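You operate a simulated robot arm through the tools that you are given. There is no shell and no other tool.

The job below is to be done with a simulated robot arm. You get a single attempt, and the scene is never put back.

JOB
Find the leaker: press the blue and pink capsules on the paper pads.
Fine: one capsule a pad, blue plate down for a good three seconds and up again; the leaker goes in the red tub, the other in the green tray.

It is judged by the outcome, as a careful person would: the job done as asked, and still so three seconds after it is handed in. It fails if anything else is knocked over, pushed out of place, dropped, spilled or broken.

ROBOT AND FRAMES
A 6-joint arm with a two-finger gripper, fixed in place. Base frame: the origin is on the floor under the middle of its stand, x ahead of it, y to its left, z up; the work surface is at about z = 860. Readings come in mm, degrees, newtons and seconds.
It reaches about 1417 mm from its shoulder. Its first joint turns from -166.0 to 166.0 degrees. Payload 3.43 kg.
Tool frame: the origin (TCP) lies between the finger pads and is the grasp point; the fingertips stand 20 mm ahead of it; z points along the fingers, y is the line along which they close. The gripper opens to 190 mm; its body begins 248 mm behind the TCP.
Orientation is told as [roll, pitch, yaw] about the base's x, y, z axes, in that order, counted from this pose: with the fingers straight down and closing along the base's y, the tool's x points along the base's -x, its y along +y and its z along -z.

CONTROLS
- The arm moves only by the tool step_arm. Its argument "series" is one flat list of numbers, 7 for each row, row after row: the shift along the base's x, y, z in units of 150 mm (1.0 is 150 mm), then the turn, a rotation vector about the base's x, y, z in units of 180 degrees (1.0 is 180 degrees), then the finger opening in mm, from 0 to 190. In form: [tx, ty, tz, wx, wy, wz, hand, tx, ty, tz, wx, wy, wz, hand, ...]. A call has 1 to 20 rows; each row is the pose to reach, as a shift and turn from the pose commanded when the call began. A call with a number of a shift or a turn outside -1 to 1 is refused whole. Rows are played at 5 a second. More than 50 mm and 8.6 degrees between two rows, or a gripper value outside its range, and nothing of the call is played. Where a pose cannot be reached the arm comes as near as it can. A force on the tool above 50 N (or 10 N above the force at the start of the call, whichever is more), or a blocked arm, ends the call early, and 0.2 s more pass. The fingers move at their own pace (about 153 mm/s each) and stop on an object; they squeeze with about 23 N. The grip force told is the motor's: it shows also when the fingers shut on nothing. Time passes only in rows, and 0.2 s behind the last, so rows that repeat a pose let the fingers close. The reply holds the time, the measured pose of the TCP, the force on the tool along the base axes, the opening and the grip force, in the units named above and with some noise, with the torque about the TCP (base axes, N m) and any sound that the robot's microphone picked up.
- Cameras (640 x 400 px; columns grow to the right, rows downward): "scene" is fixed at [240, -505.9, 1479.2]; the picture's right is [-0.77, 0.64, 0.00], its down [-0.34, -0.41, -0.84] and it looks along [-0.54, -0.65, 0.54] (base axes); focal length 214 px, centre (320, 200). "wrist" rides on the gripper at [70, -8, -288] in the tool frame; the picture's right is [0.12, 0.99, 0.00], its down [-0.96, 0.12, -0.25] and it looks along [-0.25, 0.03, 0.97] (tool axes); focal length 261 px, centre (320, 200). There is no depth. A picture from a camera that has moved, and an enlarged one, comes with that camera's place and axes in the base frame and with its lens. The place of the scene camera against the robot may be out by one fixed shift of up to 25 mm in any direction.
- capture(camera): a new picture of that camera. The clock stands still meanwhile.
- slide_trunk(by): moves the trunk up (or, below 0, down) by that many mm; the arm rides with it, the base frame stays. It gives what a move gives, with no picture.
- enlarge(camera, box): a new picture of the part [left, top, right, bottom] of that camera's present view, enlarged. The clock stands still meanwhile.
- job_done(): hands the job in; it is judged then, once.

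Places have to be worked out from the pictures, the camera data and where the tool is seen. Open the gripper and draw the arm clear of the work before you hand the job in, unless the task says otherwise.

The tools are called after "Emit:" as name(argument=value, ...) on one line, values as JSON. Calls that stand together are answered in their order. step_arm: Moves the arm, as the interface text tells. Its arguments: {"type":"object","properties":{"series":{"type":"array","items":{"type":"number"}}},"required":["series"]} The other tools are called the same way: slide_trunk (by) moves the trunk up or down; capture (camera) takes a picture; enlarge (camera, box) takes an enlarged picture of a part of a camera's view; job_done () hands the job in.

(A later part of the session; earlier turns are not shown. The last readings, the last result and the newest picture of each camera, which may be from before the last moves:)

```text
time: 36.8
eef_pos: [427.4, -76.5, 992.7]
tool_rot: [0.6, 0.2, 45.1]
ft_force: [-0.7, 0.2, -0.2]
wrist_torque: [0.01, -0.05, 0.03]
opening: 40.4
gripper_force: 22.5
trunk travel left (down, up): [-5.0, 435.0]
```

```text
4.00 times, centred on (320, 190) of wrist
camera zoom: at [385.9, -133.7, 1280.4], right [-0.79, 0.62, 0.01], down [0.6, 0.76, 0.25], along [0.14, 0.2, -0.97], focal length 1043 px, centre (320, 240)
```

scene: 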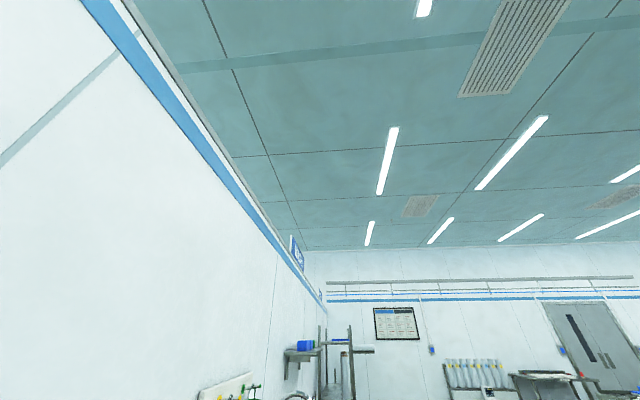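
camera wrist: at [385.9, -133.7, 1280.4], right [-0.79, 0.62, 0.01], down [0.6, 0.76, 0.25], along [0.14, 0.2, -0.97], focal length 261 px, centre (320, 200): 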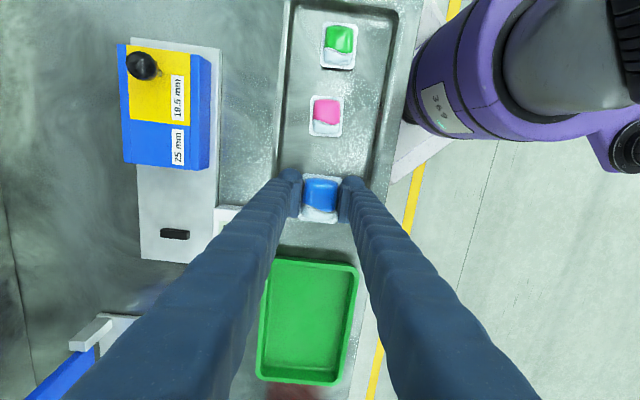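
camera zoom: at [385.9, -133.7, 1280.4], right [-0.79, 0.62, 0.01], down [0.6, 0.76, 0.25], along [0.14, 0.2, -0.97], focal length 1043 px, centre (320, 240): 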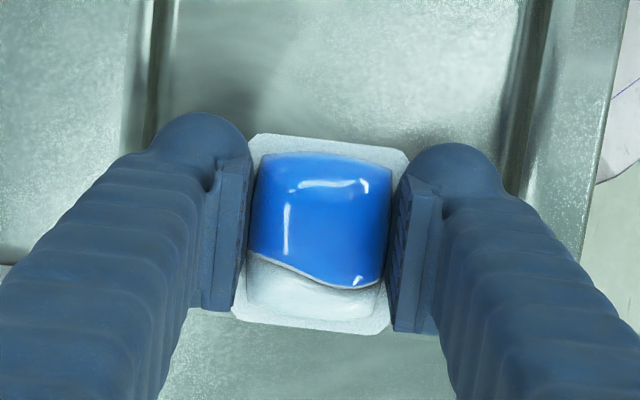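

Blue is held securely. I raise it further and turn the tool back by -90° so the camera faces the blotter from the front.

Emit:
step_arm(series=[0, 0, 0.1, 0, 0, 0, 34, 0, 0, 0.25, 0, 0, -0.042, 34, 0, 0, 0.4, 0, 0, -0.084, 34, 0.05, 0.03, 0.5, 0, 0, -0.126, 34, 0.1, 0.06, 0.5, 0, 0, -0.168, 34, 0.15, 0.1, 0.5, 0, 0, -0.21, 34, 0.2, 0.15, 0.5, 0, 0, -0.252, 34, 0.25, 0.2, 0.5, 0, 0, -0.294, 34, 0.3, 0.25, 0.5, 0, 0, -0.336, 34, 0.35, 0.3, 0.5, 0, 0, -0.378, 34, 0.4, 0.35, 0.5, 0, 0, -0.42, 34, 0.45, 0.4, 0.5, 0, 0, -0.462, 34, 0.5, 0.45, 0.5, 0, 0, -0.499, 34, 0.5, 0.45, 0.5, 0, 0, -0.499, 34])

Emit:
capture(camera="wrist")

```text
time: 39.8
eef_pos: [502.4, -7.4, 1072.1]
tool_rot: [0.2, 0.1, -44.7]
ft_force: [0.4, -0.3, -0.1]
wrist_torque: [0.0, 0.0, -0.02]
opening: 40.5
gripper_force: 22.7
trunk travel left (down, up): [-5.0, 435.0]
```

```text
taken
camera wrist: at [446.2, 33.5, 1358.3], right [0.61, 0.79, 0.0], down [0.76, -0.6, 0.25], along [0.2, -0.15, -0.97], focal length 261 px, centre (320, 200)
```

wrist: 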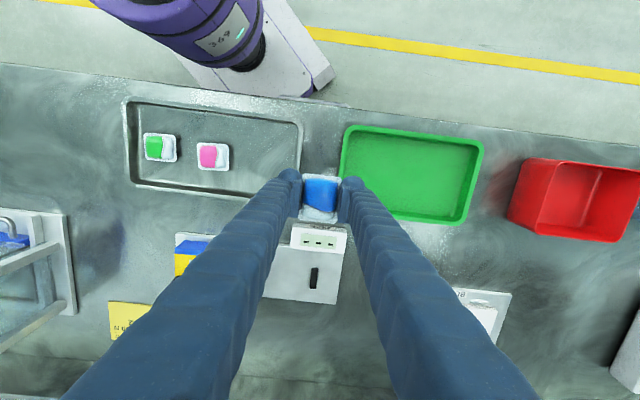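

Clear of everything at z≈1072. I carry blue toward the blotter in stages, staying well in front of the shelf.

Emit:
step_arm(series=[0.25, 0.12, 0, 0, 0, 0, 34, 0.5, 0.24, 0, 0, 0, 0, 34, 0.75, 0.36, 0, 0, 0, 0, 34, 1.0, 0.46, 0, 0, 0, 0, 34])

Emit:
step_arm(series=[0.25, 0.12, 0, 0, 0, 0, 34, 0.5, 0.24, 0, 0, 0, 0, 34, 0.75, 0.36, 0, 0, 0, 0, 34, 1.0, 0.46, 0, 0, 0, 0, 34, 1.0, 0.46, 0, 0, 0, 0, 34])

Emit:
capture(camera="wrist")

```text
time: 40.8
eef_pos: [655.7, 57.2, 1067.5]
tool_rot: [0.2, 0.1, -44.7]
ft_force: [-0.2, -0.6, 0.2]
wrist_torque: [0.0, 0.01, -0.03]
opening: 40.6
gripper_force: 23.0
trunk travel left (down, up): [-5.0, 435.0]
```

```text
time: 42.0
eef_pos: [803.9, 126.2, 1070.9]
tool_rot: [0.2, 0.2, -44.7]
ft_force: [0.0, 0.0, -0.3]
wrist_torque: [-0.06, 0.07, 0.0]
opening: 40.7
gripper_force: 22.8
trunk travel left (down, up): [-5.0, 435.0]
```

```text
taken
camera wrist: at [747.0, 168.9, 1357.0], right [0.61, 0.79, 0.0], down [0.76, -0.59, 0.25], along [0.2, -0.15, -0.97], focal length 261 px, centre (320, 200)
```

wrist: 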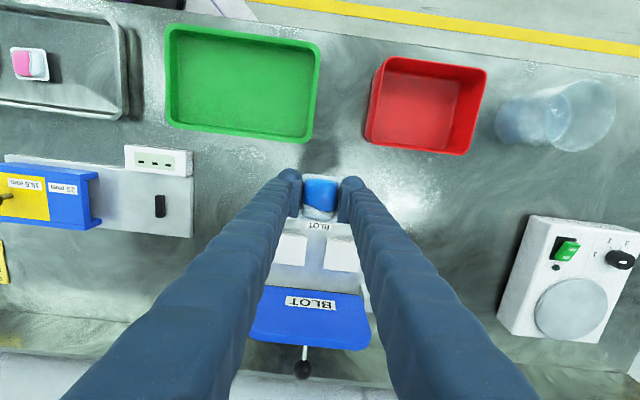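

I enlarge the blotter from here to locate the pads precisely before tilting in.

Emit:
enlarge(camera="wrist", box=[240, 200, 400, 300])

Emit:
step_arm(series=[0.02, 0.02, 0, -0.0157, -0.0157, 0, 34, 0.05, 0.05, 0, -0.0314, -0.0315, 0, 34, 0.1, 0.1, 0, -0.0471, -0.0472, 0, 34, 0.1, 0.1, 0, -0.0471, -0.0472, 0, 34])

Emit:
capture(camera="wrist")

Emit:
enlarge(camera="wrist", box=[220, 130, 420, 290])

```text
4.00 times, centred on (320, 250) of wrist
camera zoom: at [747.0, 168.9, 1357.0], right [0.61, 0.79, 0.0], down [0.76, -0.59, 0.25], along [0.2, -0.15, -0.97], focal length 1043 px, centre (320, 0)
```

zoom: 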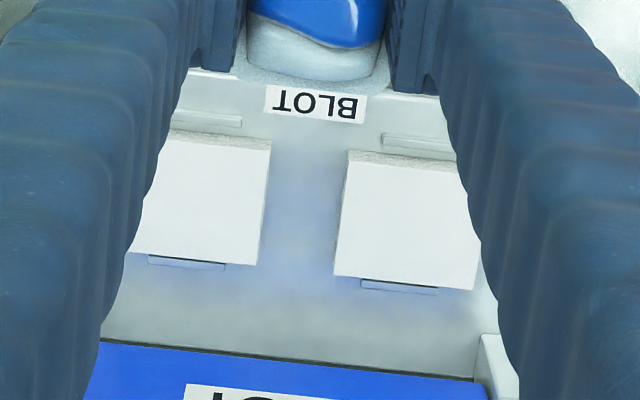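

```text
time: 43.0
eef_pos: [820.1, 143.7, 1070.0]
tool_rot: [0.2, -12.0, -44.7]
ft_force: [0.1, 0.6, -0.3]
wrist_torque: [-0.11, -0.02, -0.01]
opening: 40.6
gripper_force: 23.3
trunk travel left (down, up): [-5.0, 435.0]
```

```text
taken
camera wrist: at [720.3, 227.1, 1336.2], right [0.61, 0.79, -0.02], down [0.71, -0.54, 0.44], along [0.34, -0.29, -0.9], focal length 261 px, centre (320, 200)
```

wrist: 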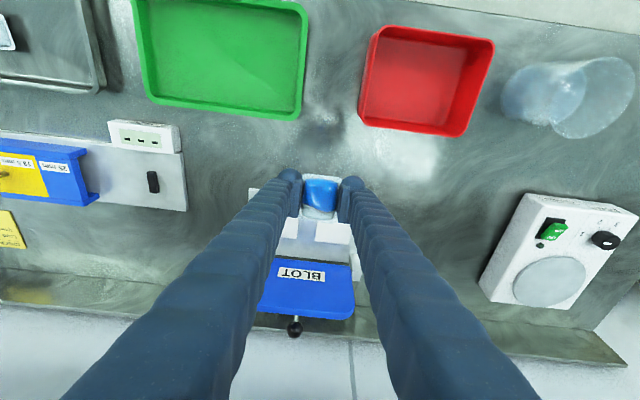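

```text
2.50 times, centred on (320, 210) of wrist
camera zoom: at [720.3, 227.1, 1336.2], right [0.61, 0.79, -0.02], down [0.71, -0.54, 0.44], along [0.34, -0.29, -0.9], focal length 652 px, centre (320, 175)
```

zoom: 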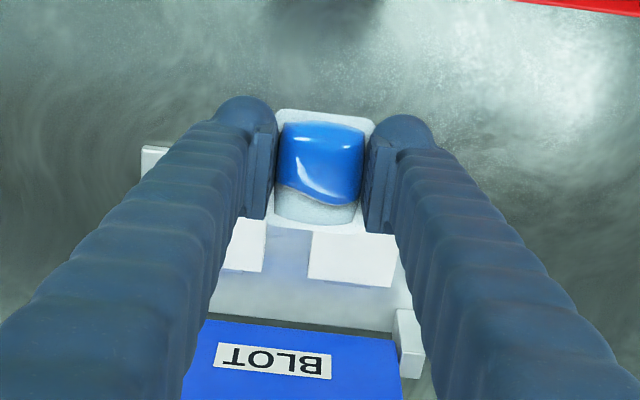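

Pad 2 (the far one) centres near (960,57), pads about 70 mm square. With the 12° lean I move over pad 2, allowing for the capsule sitting ~10 mm ahead of the TCP, and come down to z≈960.

Emit:
step_arm(series=[0.22, -0.13, -0.1, 0, 0, 0, 34, 0.44, -0.26, -0.2, 0, 0, 0, 34, 0.66, -0.4, -0.35, 0, 0, 0, 34, 0.883, -0.53, -0.5, 0, 0, 0, 34, 0.883, -0.53, -0.7, 0, 0, 0, 34, 0.883, -0.53, -0.7, 0, 0, 0, 34])

Emit:
capture(camera="wrist")

Emit:
enlarge(camera="wrist", box=[220, 120, 420, 280])

```text
time: 44.4
eef_pos: [951.7, 63.2, 965.4]
tool_rot: [0.3, -12.0, -44.6]
ft_force: [-0.7, -0.2, 0.2]
wrist_torque: [0.02, -0.03, 0.0]
opening: 40.6
gripper_force: 23.0
trunk travel left (down, up): [-5.0, 435.0]
```

```text
taken
camera wrist: at [852.7, 147.4, 1231.4], right [0.61, 0.79, -0.02], down [0.71, -0.54, 0.44], along [0.34, -0.29, -0.9], focal length 261 px, centre (320, 200)
```

wrist: 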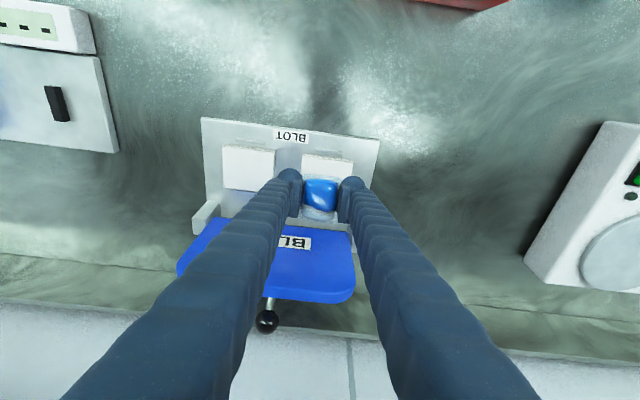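

```text
2.50 times, centred on (320, 200) of wrist
camera zoom: at [852.7, 147.4, 1231.4], right [0.61, 0.79, -0.02], down [0.71, -0.54, 0.44], along [0.34, -0.29, -0.9], focal length 652 px, centre (320, 200)
```

zoom: 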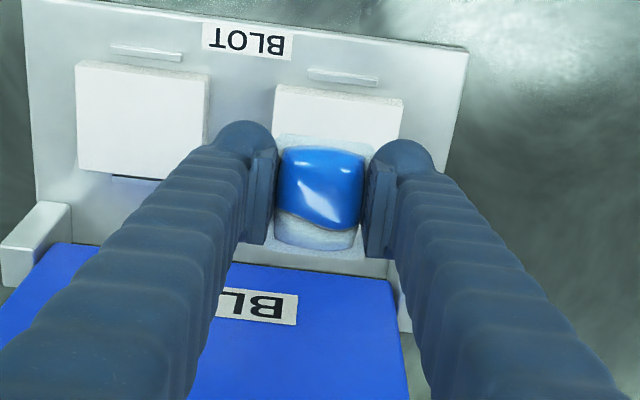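

The capsule is over pad 2, needing about +3.5 mm along the row. I correct that and descend to z≈915, just above expected contact.

Emit:
step_arm(series=[0.0165, 0.0165, -0.1, 0, 0, 0, 34, 0.0165, 0.0165, -0.2, 0, 0, 0, 34, 0.0165, 0.0165, -0.3, 0, 0, 0, 34, 0.0165, 0.0165, -0.335, 0, 0, 0, 34, 0.0165, 0.0165, -0.335, 0, 0, 0, 34])

Emit:
enlarge(camera="wrist", box=[220, 120, 420, 280])

```text
time: 45.6
eef_pos: [954.0, 66.3, 914.4]
tool_rot: [0.1, -11.9, -44.8]
ft_force: [-0.2, -0.1, -0.3]
wrist_torque: [0.03, 0.02, -0.01]
opening: 40.6
gripper_force: 23.2
trunk travel left (down, up): [-5.0, 435.0]
```

```text
2.50 times, centred on (320, 200) of wrist
camera zoom: at [855.0, 150.1, 1181.0], right [0.61, 0.79, -0.02], down [0.71, -0.54, 0.44], along [0.34, -0.29, -0.9], focal length 652 px, centre (320, 200)
```

zoom: 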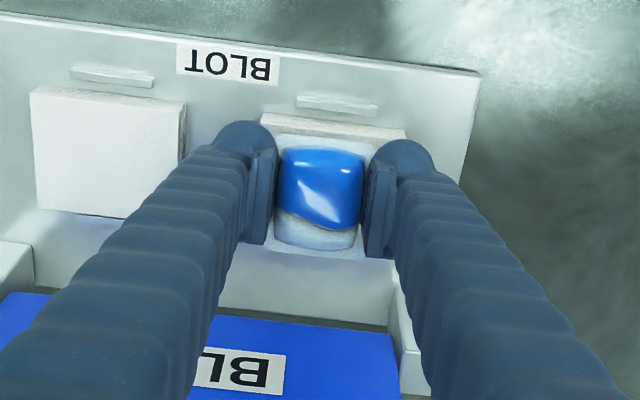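

The capsule hangs centred over pad 2. I lower in small steps watching the force.

Emit:
step_arm(series=[0, 0, -0.0133, 0, 0, 0, 34, 0, 0, -0.0267, 0, 0, 0, 34, 0, 0, -0.0267, 0, 0, 0, 34])

Emit:
step_arm(series=[0, 0, -0.0133, 0, 0, 0, 34, 0, 0, -0.02, 0, 0, 0, 34, 0, 0, -0.02, 0, 0, 0, 34])

```text
time: 46.4
eef_pos: [952.4, 65.8, 910.4]
tool_rot: [0.0, -11.9, -44.6]
ft_force: [0.1, 1.0, -0.6]
wrist_torque: [0.04, -0.01, -0.03]
opening: 40.5
gripper_force: 22.5
trunk travel left (down, up): [-5.0, 435.0]
```

```text
time: 47.2
eef_pos: [954.2, 66.1, 909.5]
tool_rot: [0.2, -11.9, -44.7]
ft_force: [-0.2, -0.4, 2.3]
wrist_torque: [0.01, 0.02, 0.03]
opening: 40.5
gripper_force: 23.2
trunk travel left (down, up): [-5.0, 435.0]
```

First touch at z≈909 (2.3 N). I press a little further so the capsule pivots flat.

Emit:
step_arm(series=[0, 0, -0.01, 0, 0, 0, 34, 0, 0, -0.02, 0, 0, 0, 34, 0, 0, -0.02, 0, 0, 0, 34])

Emit:
enlarge(camera="wrist", box=[220, 120, 420, 280])

```text
time: 48.0
eef_pos: [953.0, 66.6, 907.1]
tool_rot: [0.3, -12.2, -44.7]
ft_force: [1.5, -0.4, 18.5]
wrist_torque: [0.07, 0.19, -0.02]
opening: 40.7
gripper_force: 23.2
trunk travel left (down, up): [-5.0, 435.0]
```

```text
2.50 times, centred on (320, 200) of wrist
camera zoom: at [854.4, 150.4, 1173.3], right [0.61, 0.79, -0.02], down [0.71, -0.54, 0.44], along [0.34, -0.29, -0.9], focal length 652 px, centre (320, 200)
```

zoom: 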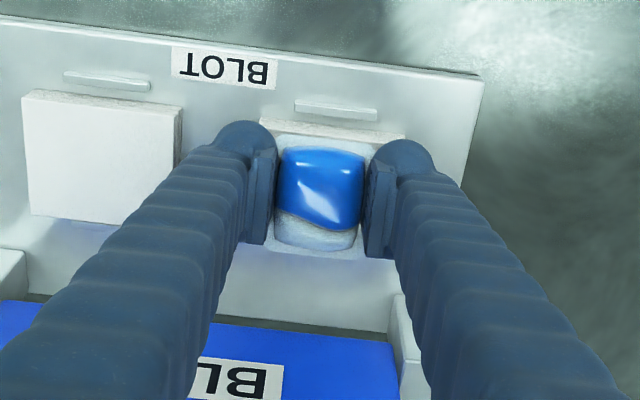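

It holds 18 N without pivoting, so I ease up 1.5 mm and open slowly so the capsule settles onto the pad.

Emit:
step_arm(series=[0, 0, 0.008, 0, 0, 0, 34, 0, 0, 0.008, 0, 0, 0, 40, 0, 0, 0.008, 0, 0, 0, 42, 0, 0, 0.008, 0, 0, 0, 44, 0, 0, 0.008, 0, 0, 0, 48, 0, 0, 0.008, 0, 0, 0, 54, 0, 0, 0.008, 0, 0, 0, 60, 0, 0, 0.008, 0, 0, 0, 60])

Emit:
enlarge(camera="wrist", box=[220, 120, 420, 280])

```text
time: 49.8
eef_pos: [953.3, 67.0, 906.8]
tool_rot: [0.2, -11.8, -44.6]
ft_force: [-1.8, -1.1, 5.1]
wrist_torque: [0.18, -0.07, 0.0]
opening: 59.1
gripper_force: 0.1
trunk travel left (down, up): [-5.0, 435.0]
```

```text
2.50 times, centred on (320, 200) of wrist
camera zoom: at [854.9, 150.7, 1172.9], right [0.61, 0.79, -0.02], down [0.71, -0.54, 0.44], along [0.34, -0.29, -0.9], focal length 652 px, centre (320, 200)
```

zoom: 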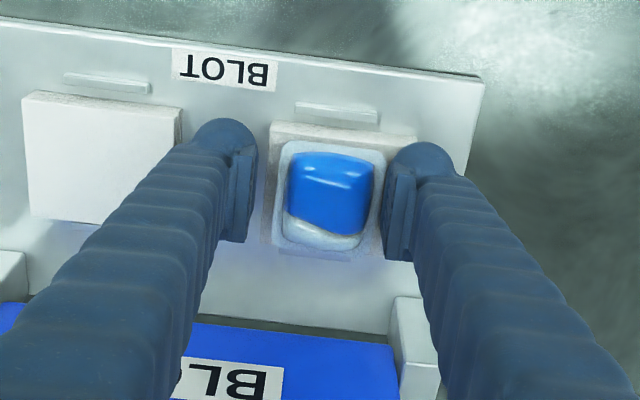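

Blue rests on pad 2, centred. I lift straight up with the fingers open.

Emit:
step_arm(series=[0, 0, 0.03, 0, 0, 0, 62, 0, 0, 0.1, 0, 0, 0, 64, 0, 0, 0.3, 0, 0, 0, 64, 0, 0, 0.5, 0, 0, 0, 64, 0, 0, 0.5, 0, 0, 0, 64])

Emit:
enlarge(camera="wrist", box=[220, 120, 420, 280])

```text
time: 51.0
eef_pos: [953.6, 66.9, 980.7]
tool_rot: [0.1, -12.0, -44.6]
ft_force: [0.1, 0.4, 0.6]
wrist_torque: [-0.01, -0.02, 0.0]
opening: 63.8
gripper_force: 0.0
trunk travel left (down, up): [-5.0, 435.0]
```

```text
2.50 times, centred on (320, 200) of wrist
camera zoom: at [855.7, 150.7, 1247.3], right [0.61, 0.79, -0.02], down [0.71, -0.54, 0.44], along [0.34, -0.29, -0.9], focal length 652 px, centre (320, 200)
```

zoom: 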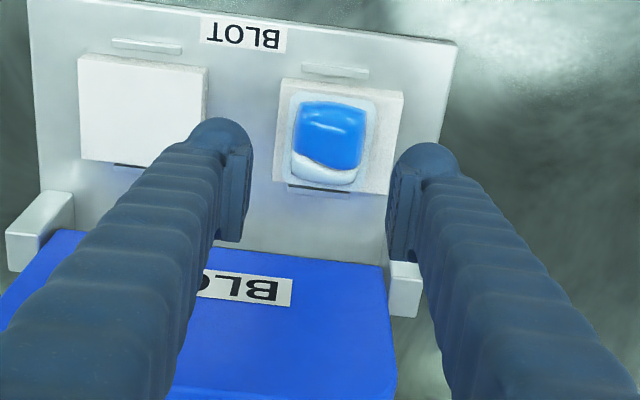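

Blue lies flat on pad 2. Now I back out toward the front, level the tool and head for the pink capsule.

Emit:
step_arm(series=[-0.2, 0.1, 0.2, 0, 0, 0, 64, -0.4, 0.2, 0.4, 0, 0, 0, 64, -0.6, 0.3, 0.6, 0.0157, 0.0157, 0, 64, -0.8, 0.4, 0.6, 0.0314, 0.0315, 0, 64, -1.0, 0.45, 0.6, 0.0471, 0.0472, 0, 64])

Emit:
step_arm(series=[-0.27, -0.14, 0, 0, 0, 0, 66, -0.54, -0.28, 0, 0, 0, 0, 66, -0.8, -0.42, 0, 0, 0, 0, 66, -1.0, -0.55, 0, 0, 0, 0, 66])

Emit:
step_arm(series=[-0.25, -0.17, 0, 0, 0, 0, 66, -0.5, -0.34, 0, 0, 0, 0, 66, -0.75, -0.51, 0, 0, 0, 0, 66, -1.0, -0.68, 0, 0, 0, 0, 66])

Emit:
capture(camera="wrist")

```text
time: 52.2
eef_pos: [803.2, 134.6, 1071.1]
tool_rot: [0.2, 0.1, -44.6]
ft_force: [-0.1, 0.0, 0.0]
wrist_torque: [-0.02, -0.03, 0.04]
opening: 63.9
gripper_force: 0.0
trunk travel left (down, up): [-5.0, 435.0]
```

```text
time: 53.2
eef_pos: [654.9, 51.4, 1072.8]
tool_rot: [0.3, 0.1, -44.7]
ft_force: [0.2, -0.3, 0.2]
wrist_torque: [-0.07, 0.01, 0.02]
opening: 65.9
gripper_force: 0.0
trunk travel left (down, up): [-5.0, 435.0]
```

```text
time: 54.2
eef_pos: [503.7, -50.2, 1073.3]
tool_rot: [0.3, 0.0, -44.7]
ft_force: [0.0, 0.2, 0.8]
wrist_torque: [-0.03, -0.01, 0.01]
opening: 65.6
gripper_force: 0.0
trunk travel left (down, up): [-5.0, 435.0]
```

```text
taken
camera wrist: at [446.2, -8.2, 1360.5], right [0.61, 0.79, 0.0], down [0.76, -0.59, 0.25], along [0.2, -0.15, -0.97], focal length 261 px, centre (320, 200)
```

wrist: 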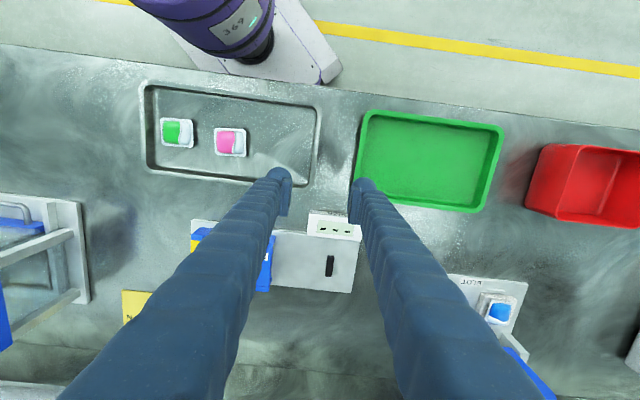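

Pink is in view. I move over it at about (359,-150) coming down to z≈965.

Emit:
step_arm(series=[-0.2, -0.14, -0.1, 0, 0, 0, 66, -0.4, -0.28, -0.2, 0, 0, 0, 66, -0.6, -0.42, -0.35, 0, 0, 0, 66, -0.8, -0.55, -0.5, 0, 0, 0, 66, -0.96, -0.66, -0.65, 0, 0, 0, 66, -0.96, -0.66, -0.72, 0, 0, 0, 66, -0.96, -0.66, -0.72, 0, 0, 0, 66])

Emit:
capture(camera="wrist")

Emit:
enlarge(camera="wrist", box=[220, 120, 420, 280])

```text
time: 55.8
eef_pos: [360.0, -146.8, 957.6]
tool_rot: [-0.1, 1.2, -44.7]
ft_force: [-0.3, 0.1, -0.5]
wrist_torque: [0.03, -0.01, 0.03]
opening: 66.1
gripper_force: 0.1
trunk travel left (down, up): [-5.0, 435.0]
```

```text
taken
camera wrist: at [307.1, -107.6, 1245.4], right [0.61, 0.79, 0.0], down [0.77, -0.6, 0.23], along [0.18, -0.14, -0.97], focal length 261 px, centre (320, 200)
```

wrist: 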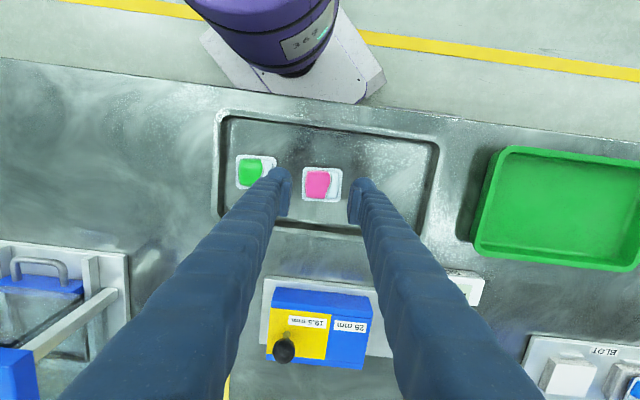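

```text
2.50 times, centred on (320, 200) of wrist
camera zoom: at [307.1, -107.6, 1245.4], right [0.61, 0.79, 0.0], down [0.77, -0.6, 0.23], along [0.18, -0.14, -0.97], focal length 652 px, centre (320, 200)
```

zoom: 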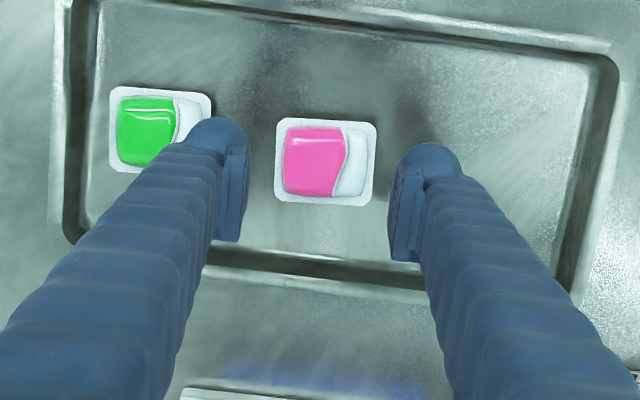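

Pink is about 3 mm toward +row from my axis, with ~39 mm to the green capsule. I bias the fingers 2.5 mm away from green, open to 70, and lower to z≈905.

Emit:
step_arm(series=[0.0243, 0.0247, 0, 0, 0, 0, 70, 0.0243, 0.0247, -0.15, 0, 0, 0, 70, 0.0243, 0.0247, -0.35, 0, 0, 0, 70, 0.0243, 0.0247, -0.35, 0, 0, 0, 70])

Emit:
enlarge(camera="wrist", box=[240, 140, 400, 240])

```text
time: 56.8
eef_pos: [362.9, -145.1, 912.3]
tool_rot: [0.2, 0.0, -44.7]
ft_force: [-0.6, -0.6, -0.1]
wrist_torque: [0.0, 0.04, -0.01]
opening: 69.6
gripper_force: 0.0
trunk travel left (down, up): [-5.0, 435.0]
```

```text
4.00 times, centred on (320, 190) of wrist
camera zoom: at [305.5, -102.6, 1199.4], right [0.61, 0.79, 0.0], down [0.76, -0.6, 0.25], along [0.2, -0.15, -0.97], focal length 1043 px, centre (320, 240)
```

zoom: 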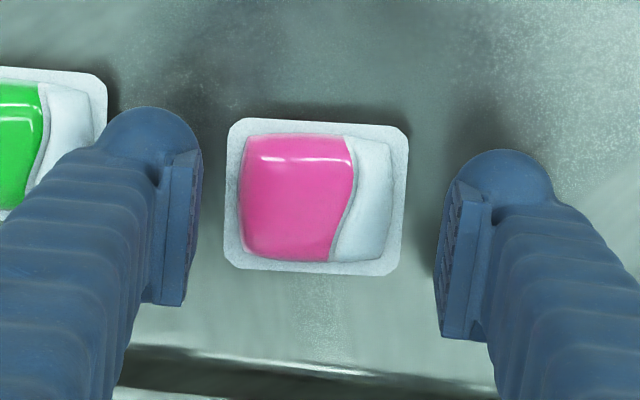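

Pink is rotated ~3.5° relative to my fingers; I yaw +3.5° to align and lower to z≈888.

Emit:
step_arm(series=[0, 0, 0, 0, 0, 0.0194, 70, 0, 0, -0.08, 0, 0, 0.0194, 70, 0, 0, -0.16, 0, 0, 0.0194, 70, 0, 0, -0.16, 0, 0, 0.0194, 70])

Emit:
enlarge(camera="wrist", box=[240, 140, 400, 240])

```text
time: 57.8
eef_pos: [362.4, -145.7, 889.0]
tool_rot: [0.3, 0.0, -41.3]
ft_force: [0.1, -0.2, -1.2]
wrist_torque: [0.02, 0.02, 0.01]
opening: 69.9
gripper_force: 0.1
trunk travel left (down, up): [-5.0, 435.0]
```

```text
4.00 times, centred on (320, 190) of wrist
camera zoom: at [303.7, -106.4, 1174.5], right [0.56, 0.83, 0.0], down [0.8, -0.55, 0.25], along [0.21, -0.14, -0.97], focal length 1043 px, centre (320, 240)
```

zoom: 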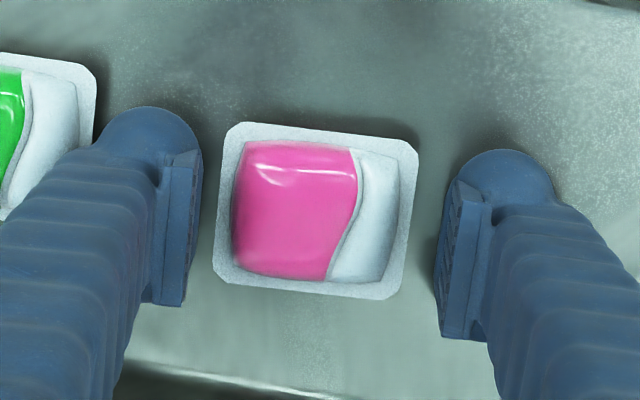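

Well centred. I lower 5 mm and close on pink.

Emit:
step_arm(series=[0, 0, -0.018, 0, 0, 0, 70, 0, 0, -0.033, 0, 0, 0, 70, 0, 0, -0.033, 0, 0, 0, 60, 0, 0, -0.033, 0, 0, 0, 52, 0, 0, -0.033, 0, 0, 0, 46, 0, 0, -0.033, 0, 0, 0, 42, 0, 0, -0.033, 0, 0, 0, 42])

Emit:
enlarge(camera="wrist", box=[240, 140, 400, 240])

```text
time: 59.4
eef_pos: [361.7, -145.7, 883.1]
tool_rot: [0.2, 0.0, -41.2]
ft_force: [-1.6, -4.8, 24.6]
wrist_torque: [-0.32, 0.3, 0.08]
opening: 48.6
gripper_force: 23.0
trunk travel left (down, up): [-5.0, 435.0]
```

```text
4.00 times, centred on (320, 190) of wrist
camera zoom: at [302.2, -106.7, 1170.3], right [0.56, 0.83, 0.0], down [0.8, -0.55, 0.25], along [0.21, -0.14, -0.97], focal length 1043 px, centre (320, 240)
```

zoom: 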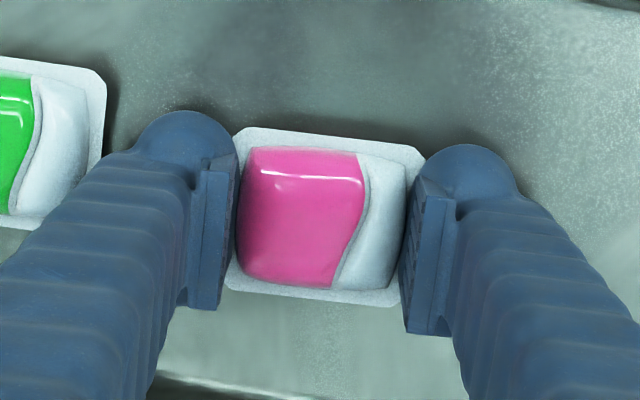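

Pink is gripped at 48.6 mm (tips lightly bottomed, 24 N). I lift it out.

Emit:
step_arm(series=[0, 0, 0.03, 0, 0, 0, 42, 0, 0, 0.12, 0, 0, 0, 42, 0, 0, 0.3, 0, 0, 0, 42, 0, 0, 0.5, 0, 0, 0, 42, 0, 0, 0.75, 0, 0, 0, 42, 0, 0, 0.75, 0, 0, 0, 42])

Emit:
capture(camera="wrist")

Emit:
enlarge(camera="wrist", box=[240, 140, 400, 240])

```text
time: 60.8
eef_pos: [365.8, -148.5, 984.5]
tool_rot: [-0.4, 1.7, -41.0]
ft_force: [2.3, -0.3, -1.0]
wrist_torque: [0.17, 0.69, 0.01]
opening: 48.5
gripper_force: 22.9
trunk travel left (down, up): [-5.0, 435.0]
```

```text
taken
camera wrist: at [314.2, -112.6, 1272.8], right [0.56, 0.83, 0.0], down [0.81, -0.55, 0.22], along [0.18, -0.12, -0.98], focal length 261 px, centre (320, 200)
```

wrist: 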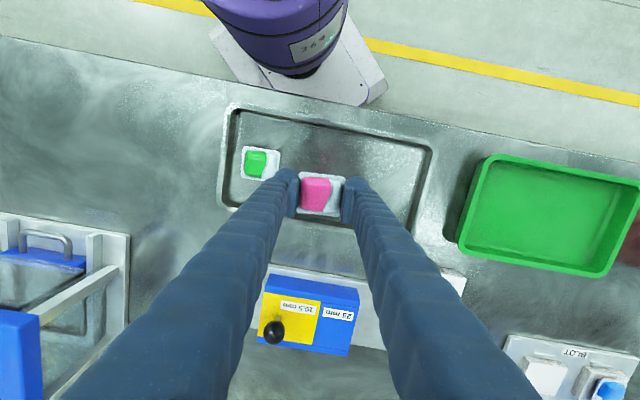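

```text
4.00 times, centred on (320, 190) of wrist
camera zoom: at [314.2, -112.6, 1272.8], right [0.56, 0.83, 0.0], down [0.81, -0.55, 0.22], along [0.18, -0.12, -0.98], focal length 1043 px, centre (320, 240)
```

zoom: 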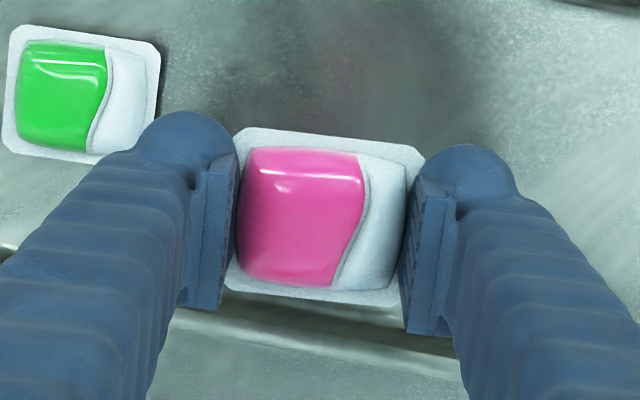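

Pink is secure and green stays in the tray. I carry pink outward and up toward the blotter.

Emit:
step_arm(series=[0.1, 0.07, 0.15, 0, 0, 0, 42, 0.3, 0.2, 0.35, 0, 0, 0, 42, 0.5, 0.34, 0.5, 0, 0, -0.01, 42, 0.7, 0.48, 0.5, 0, 0, -0.0194, 42, 0.9, 0.62, 0.5, 0, 0, -0.0194, 42, 1.0, 0.7, 0.5, 0, 0, -0.0194, 42])

Emit:
step_arm(series=[0.25, 0.17, 0, 0, 0, 0, 42, 0.5, 0.34, 0, 0, 0, 0, 42, 0.75, 0.51, 0, 0, 0, 0, 42, 1.0, 0.68, 0, 0, 0, 0, 42])

Emit:
step_arm(series=[0.25, 0.1, 0, 0, 0, 0, 42, 0.5, 0.2, 0, -0.0157, -0.0157, 0, 42, 0.75, 0.3, 0, -0.0314, -0.0315, 0, 42, 0.9, 0.4, 0, -0.0471, -0.0472, 0, 42, 0.9, 0.4, 0, -0.0471, -0.0472, 0, 42])

Emit:
capture(camera="wrist")

```text
time: 62.2
eef_pos: [514.1, -41.2, 1070.3]
tool_rot: [0.2, 0.0, -44.7]
ft_force: [-0.2, -0.3, -1.0]
wrist_torque: [-0.03, 0.03, 0.02]
opening: 48.5
gripper_force: 23.0
trunk travel left (down, up): [-5.0, 435.0]
```

```text
time: 63.2
eef_pos: [663.3, 61.8, 1069.7]
tool_rot: [0.2, 0.0, -44.7]
ft_force: [0.3, 0.0, -0.4]
wrist_torque: [0.06, -0.01, 0.0]
opening: 48.6
gripper_force: 23.2
trunk travel left (down, up): [-5.0, 435.0]
```

```text
time: 64.4
eef_pos: [795.8, 122.2, 1070.2]
tool_rot: [0.1, -12.0, -44.7]
ft_force: [0.5, 0.0, -1.5]
wrist_torque: [-0.07, 0.0, -0.01]
opening: 48.7
gripper_force: 23.1
trunk travel left (down, up): [-5.0, 435.0]
```

```text
taken
camera wrist: at [697.9, 206.6, 1336.9], right [0.61, 0.79, -0.02], down [0.71, -0.54, 0.44], along [0.34, -0.29, -0.9], focal length 261 px, centre (320, 200)
```

wrist: 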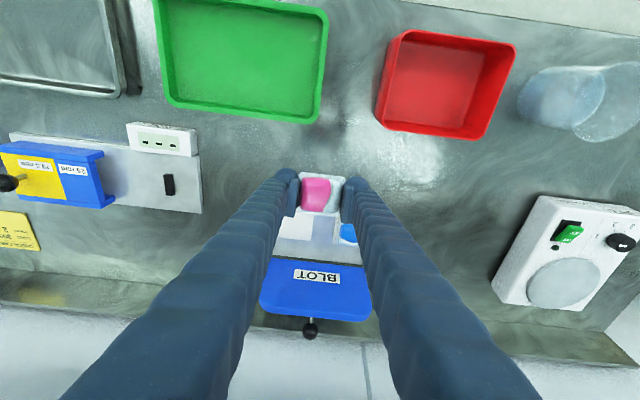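

Pad 1 centres near n=643/h=611, i.e. TCP target about (882.6,-13.7). I move over it, descending to z≈965.

Emit:
step_arm(series=[0.1, -0.18, -0.1, 0, 0, 0, 42, 0.22, -0.38, -0.2, 0, 0, 0, 42, 0.35, -0.58, -0.32, 0, 0, 0, 42, 0.47, -0.76, -0.45, 0, 0, 0, 42, 0.579, -0.906, -0.58, 0, 0, 0, 42, 0.579, -0.906, -0.7, 0, 0, 0, 42, 0.579, -0.906, -0.7, 0, 0, 0, 42])

Emit:
enlarge(camera="wrist", box=[220, 120, 420, 280])

```text
time: 66.0
eef_pos: [884.6, -15.3, 965.1]
tool_rot: [0.2, -11.9, -44.6]
ft_force: [-1.1, 0.7, -0.5]
wrist_torque: [0.02, 0.04, -0.01]
opening: 48.8
gripper_force: 23.4
trunk travel left (down, up): [-5.0, 435.0]
```

```text
2.50 times, centred on (320, 200) of wrist
camera zoom: at [786.3, 67.9, 1231.7], right [0.61, 0.79, -0.02], down [0.71, -0.54, 0.44], along [0.34, -0.29, -0.9], focal length 652 px, centre (320, 200)
```

zoom: 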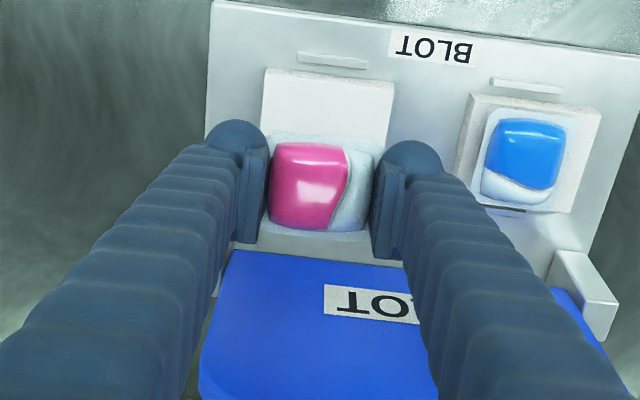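

Slightly adjust (-2.5 mm along row, -2 mm in depth) and descend to just above contact.

Emit:
step_arm(series=[-0.021, -0.003, -0.1, 0, 0, 0, 42, -0.021, -0.003, -0.2, 0, 0, 0, 42, -0.021, -0.003, -0.3, 0, 0, 0, 42, -0.021, -0.003, -0.35, 0, 0, 0, 42, -0.021, -0.003, -0.35, 0, 0, 0, 42])

Emit:
step_arm(series=[0, 0, -0.0133, 0, 0, 0, 42, 0, 0, -0.0267, 0, 0, 0, 42, 0, 0, -0.0267, 0, 0, 0, 42])

Emit:
enlarge(camera="wrist", box=[220, 120, 420, 280])

```text
time: 67.2
eef_pos: [880.7, -15.6, 914.1]
tool_rot: [0.1, -11.8, -44.6]
ft_force: [-0.2, 0.3, 0.0]
wrist_torque: [0.0, -0.03, -0.02]
opening: 48.6
gripper_force: 22.8
trunk travel left (down, up): [-5.0, 435.0]
```

```text
time: 68.0
eef_pos: [882.1, -14.6, 908.9]
tool_rot: [0.2, -11.9, -44.8]
ft_force: [0.2, -0.2, 1.1]
wrist_torque: [0.04, 0.04, -0.02]
opening: 48.4
gripper_force: 23.2
trunk travel left (down, up): [-5.0, 435.0]
```

```text
2.50 times, centred on (320, 200) of wrist
camera zoom: at [783.1, 68.1, 1174.6], right [0.61, 0.79, -0.02], down [0.71, -0.54, 0.44], along [0.34, -0.29, -0.9], focal length 652 px, centre (320, 200)
```

zoom: 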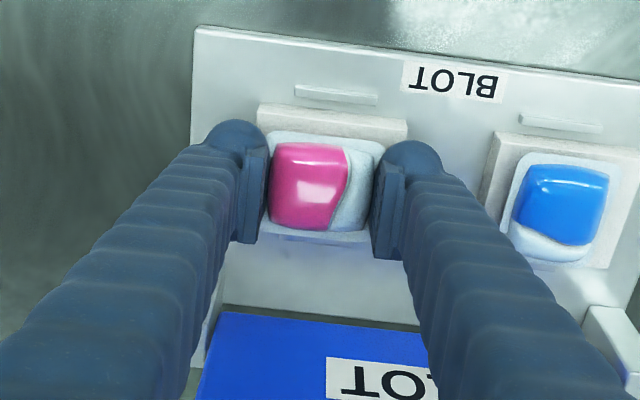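

Light contact (1 N) on pad 1. I lower 1.5 mm and open slowly.

Emit:
step_arm(series=[0, 0, -0.01, 0, 0, 0, 42, 0, 0, -0.01, 0, 0, 0, 48, 0, 0, -0.01, 0, 0, 0, 50, 0, 0, -0.01, 0, 0, 0, 52, 0, 0, -0.01, 0, 0, 0, 56, 0, 0, -0.005, 0, 0, 0, 62, 0, 0, 0, 0, 0, 0, 68, 0, 0, 0, 0, 0, 0, 68])

Emit:
enlarge(camera="wrist", box=[220, 120, 420, 280])

```text
time: 69.8
eef_pos: [881.1, -15.5, 908.3]
tool_rot: [0.1, -11.9, -44.7]
ft_force: [-0.5, 0.0, -0.1]
wrist_torque: [0.04, 0.01, 0.0]
opening: 67.7
gripper_force: 0.2
trunk travel left (down, up): [-5.0, 435.0]
```

```text
2.50 times, centred on (320, 200) of wrist
camera zoom: at [783.3, 68.2, 1174.2], right [0.61, 0.79, -0.02], down [0.71, -0.54, 0.44], along [0.34, -0.29, -0.9], focal length 652 px, centre (320, 200)
```

zoom: 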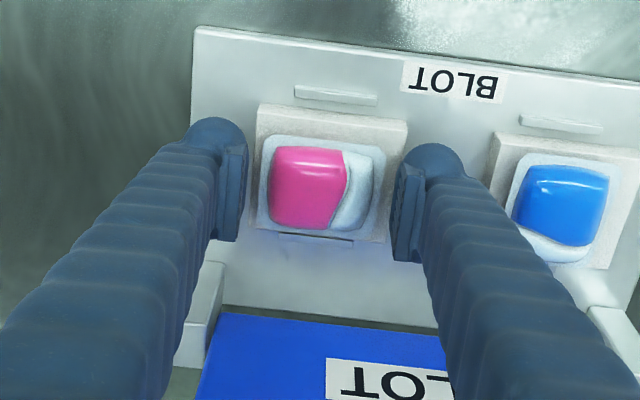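

Pink rests flat and centred on pad 1. I lift straight up and back off to study the plate and knob.

Emit:
step_arm(series=[0, 0, 0.1, 0, 0, 0, 68, 0, 0, 0.3, 0, 0, 0, 68, 0, 0, 0.5, 0, 0, 0, 68, -0.1, 0.1, 0.75, 0, 0, 0, 68, -0.25, 0.25, 0.95, 0, 0, 0, 68, -0.4, 0.4, 1.0, 0, 0, 0, 68, -0.5, 0.5, 1.0, 0, 0, 0, 68, -0.5, 0.5, 1.0, 0, 0, 0, 120])

Emit:
capture(camera="wrist")

Emit:
enlarge(camera="wrist", box=[240, 180, 400, 300])

```text
time: 71.6
eef_pos: [808.0, 62.0, 1058.6]
tool_rot: [0.1, -12.0, -44.6]
ft_force: [-0.4, 0.5, 0.2]
wrist_torque: [-0.03, 0.01, 0.0]
opening: 119.8
gripper_force: 0.0
trunk travel left (down, up): [-5.0, 435.0]
```

```text
taken
camera wrist: at [708.7, 144.8, 1324.6], right [0.61, 0.79, -0.02], down [0.71, -0.54, 0.44], along [0.34, -0.29, -0.9], focal length 261 px, centre (320, 200)
```

wrist: 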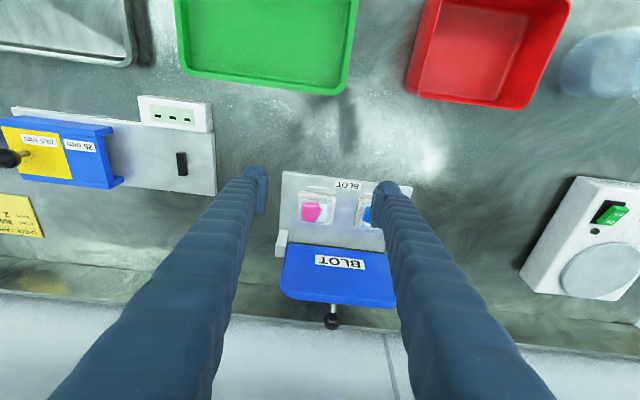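

```text
3.33 times, centred on (320, 240) of wrist
camera zoom: at [708.7, 144.8, 1324.6], right [0.61, 0.79, -0.02], down [0.71, -0.54, 0.44], along [0.34, -0.29, -0.9], focal length 869 px, centre (320, 67)
```

zoom: 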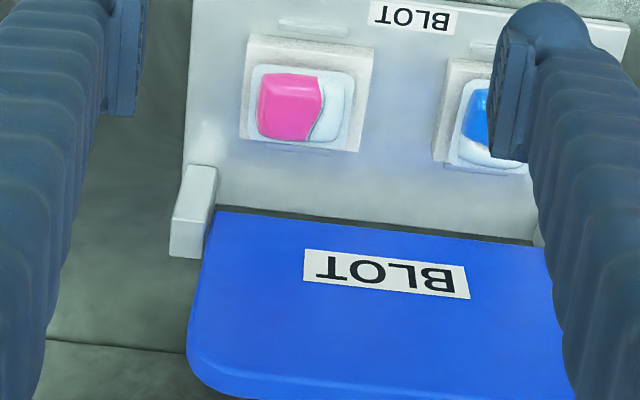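

Triangulating from several views, the knob is at about n=802, h=664, z=1000 (base (1037,-90)), plate upright with hinge near n≈703, z≈910. I tilt the tool to 45° so it can reach the knob under the shelf, and look.

Emit:
step_arm(series=[0.06, 0.06, 0.1, -0.0322, -0.0326, 0, 120, 0.12, 0.12, 0.2, -0.0644, -0.0652, 0, 120, 0.18, 0.18, 0.3, -0.0966, -0.0979, 0, 120, 0.248, 0.251, 0.4, -0.1287, -0.1305, 0, 120, 0.248, 0.251, 0.4, -0.1287, -0.1305, 0, 120])

Emit:
capture(camera="wrist")

Emit:
enlarge(camera="wrist", box=[240, 180, 400, 300])

```text
time: 72.8
eef_pos: [843.4, 99.0, 1116.9]
tool_rot: [0.2, -44.9, -44.8]
ft_force: [0.1, 0.6, 1.2]
wrist_torque: [-0.07, -0.02, -0.03]
opening: 120.2
gripper_force: 0.1
trunk travel left (down, up): [-5.0, 435.0]
```

```text
taken
camera wrist: at [656.6, 270.2, 1270.3], right [0.64, 0.77, -0.08], down [0.44, -0.27, 0.86], along [0.63, -0.58, -0.51], focal length 261 px, centre (320, 200)
```

wrist: 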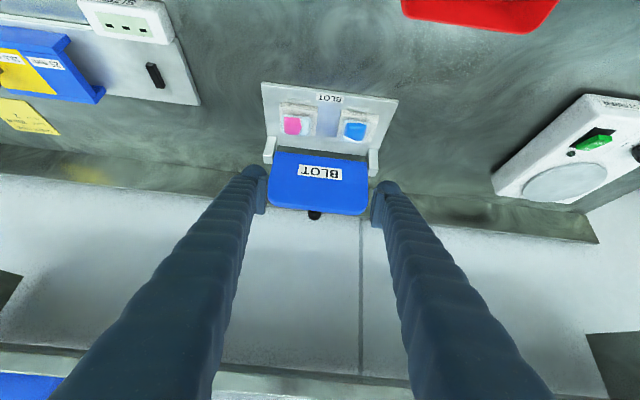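

```text
3.33 times, centred on (320, 240) of wrist
camera zoom: at [656.6, 270.2, 1270.3], right [0.64, 0.77, -0.08], down [0.44, -0.27, 0.86], along [0.63, -0.58, -0.51], focal length 869 px, centre (320, 67)
```

zoom: 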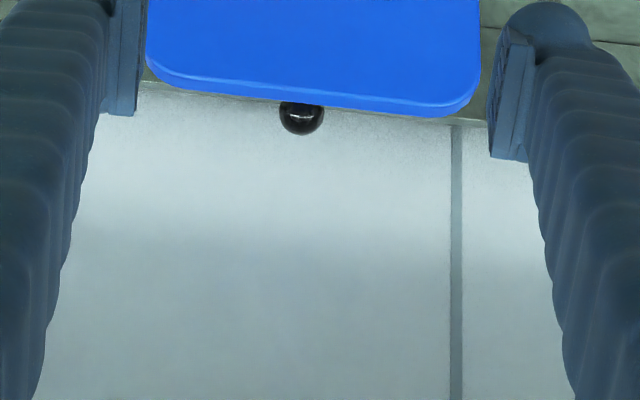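

The shelf's underside is at about z≈1286, and with the 45° lean there's ~110 mm from tool axis to it. I move over the plate along +n to the pre-grasp line for the knob, fingers at 64 mm.

Emit:
step_arm(series=[0.2, -0.2, 0, 0, 0, 0, 64, 0.4, -0.395, 0, 0, 0, 0, 64, 0.56, -0.55, 0, 0, 0, 0, 64, 0.717, -0.707, 0, 0, 0, 0, 64, 0.717, -0.707, 0, 0, 0, 0, 64])

Emit:
capture(camera="wrist")

Emit:
enlarge(camera="wrist", box=[240, 130, 400, 250])

```text
time: 74.0
eef_pos: [951.5, -9.4, 1118.0]
tool_rot: [0.2, -44.9, -44.6]
ft_force: [0.3, -0.6, -0.6]
wrist_torque: [0.04, 0.01, 0.03]
opening: 64.1
gripper_force: 0.1
trunk travel left (down, up): [-5.0, 435.0]
```

```text
taken
camera wrist: at [764.3, 162.1, 1270.4], right [0.64, 0.77, -0.08], down [0.44, -0.27, 0.85], along [0.63, -0.58, -0.51], focal length 261 px, centre (320, 200)
```

wrist: 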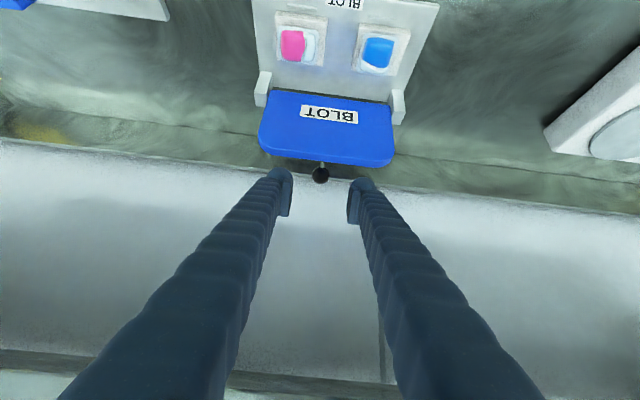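

```text
3.33 times, centred on (320, 190) of wrist
camera zoom: at [764.3, 162.1, 1270.4], right [0.64, 0.77, -0.08], down [0.44, -0.27, 0.85], along [0.63, -0.58, -0.51], focal length 869 px, centre (320, 233)
```

zoom: 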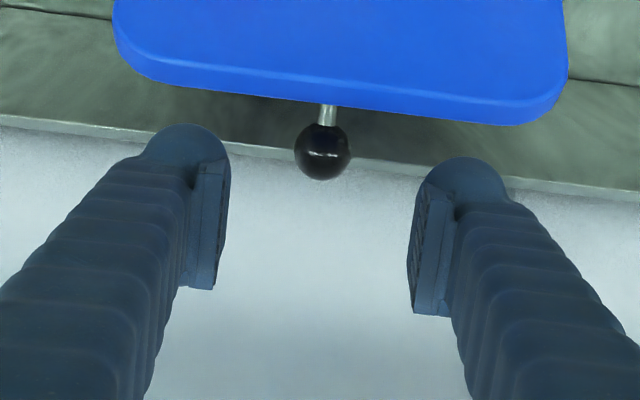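

Knob confirmed at n≈802, h≈662, z≈1001, straight along my tool axis. I advance 165 mm along the axis so the pads straddle it.

Emit:
step_arm(series=[0.14, -0.138, -0.195, 0, 0, 0, 64, 0.28, -0.276, -0.39, 0, 0, 0, 64, 0.42, -0.414, -0.585, 0, 0, 0, 64, 0.56, -0.5525, -0.78, 0, 0, 0, 64, 0.56, -0.5525, -0.78, 0, 0, 0, 64])

Emit:
capture(camera="wrist")

Emit:
enlarge(camera="wrist", box=[240, 130, 400, 250])

```text
time: 75.2
eef_pos: [1036.7, -92.2, 997.9]
tool_rot: [0.1, -44.9, -44.6]
ft_force: [0.6, 0.2, 0.2]
wrist_torque: [-0.05, 0.01, 0.01]
opening: 64.0
gripper_force: 0.0
trunk travel left (down, up): [-5.0, 435.0]
```

```text
taken
camera wrist: at [849.5, 78.4, 1150.1], right [0.64, 0.77, -0.08], down [0.44, -0.27, 0.85], along [0.63, -0.58, -0.51], focal length 261 px, centre (320, 200)
```

wrist: 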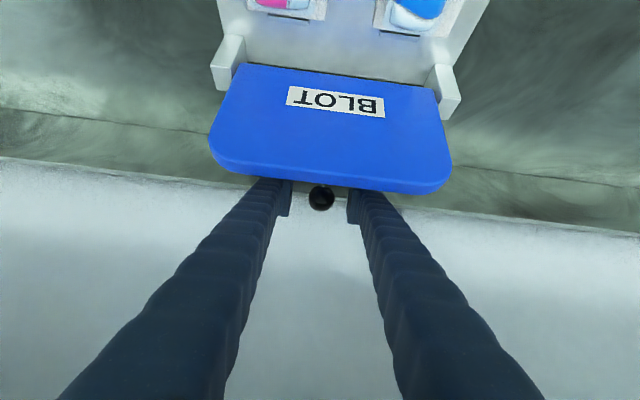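

```text
3.33 times, centred on (320, 190) of wrist
camera zoom: at [849.5, 78.4, 1150.1], right [0.64, 0.77, -0.08], down [0.44, -0.27, 0.85], along [0.63, -0.58, -0.51], focal length 869 px, centre (320, 233)
```

zoom: 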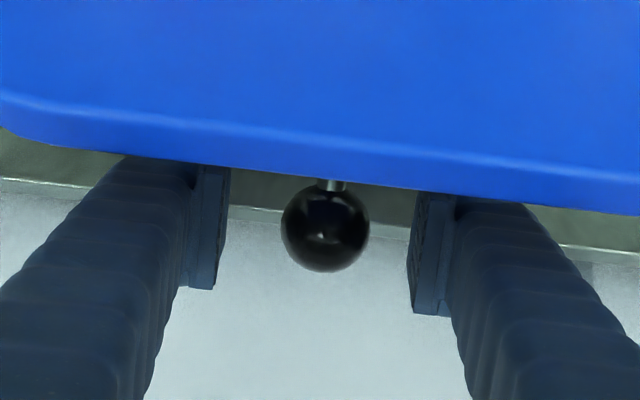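

The ball sits right at the grasp point (within ~2 mm). I nudge 1.5 mm and close on it.

Emit:
step_arm(series=[0.007, 0.007, 0, 0, 0, 0, 64, 0.007, 0.007, 0, 0, 0, 0, 50, 0.007, 0.007, 0, 0, 0, 0, 38, 0.007, 0.007, 0, 0, 0, 0, 30, 0.007, 0.007, 0, 0, 0, 0, 24, 0.007, 0.007, 0, 0, 0, 0, 24])

Emit:
enlarge(camera="wrist", box=[240, 130, 400, 250])

```text
time: 76.6
eef_pos: [1037.0, -89.8, 998.4]
tool_rot: [0.2, -45.0, -44.7]
ft_force: [5.3, 3.2, 1.6]
wrist_torque: [0.01, -0.08, 0.05]
opening: 30.4
gripper_force: 44.9
trunk travel left (down, up): [-5.0, 435.0]
```

```text
3.33 times, centred on (320, 190) of wrist
camera zoom: at [849.9, 80.8, 1151.7], right [0.64, 0.77, -0.08], down [0.44, -0.27, 0.86], along [0.63, -0.58, -0.51], focal length 869 px, centre (320, 233)
```

zoom: 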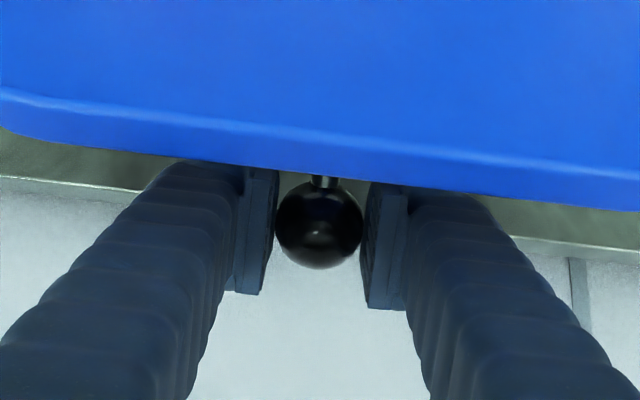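

The ball is held (30 mm). I start swinging it along an arc about the estimated hinge (n≈705, z≈915), first 10° only, and check the reaction force.

Emit:
step_arm(series=[-0.036, 0.0355, 0.053, 0, 0, 0, 24, -0.076, 0.0749, 0.1027, 0, 0, 0, 24, -0.076, 0.0749, 0.1027, 0, 0, 0, 24])

```text
time: 77.4
eef_pos: [1026.3, -79.1, 1015.0]
tool_rot: [0.1, -44.9, -44.6]
ft_force: [6.1, 5.9, -4.4]
wrist_torque: [-0.22, -0.27, 0.08]
opening: 29.0
gripper_force: 44.6
trunk travel left (down, up): [-5.0, 435.0]
```

Forces stay low (≈4 N down, 8 N sideways). I check the ball's place in the pads.

Emit:
enlarge(camera="wrist", box=[240, 130, 400, 250])

```text
3.33 times, centred on (320, 190) of wrist
camera zoom: at [839.1, 92.1, 1167.4], right [0.64, 0.77, -0.08], down [0.44, -0.27, 0.85], along [0.63, -0.58, -0.51], focal length 869 px, centre (320, 233)
```

zoom: 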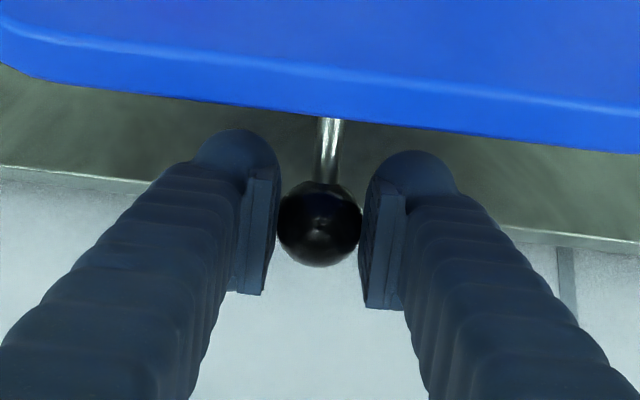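

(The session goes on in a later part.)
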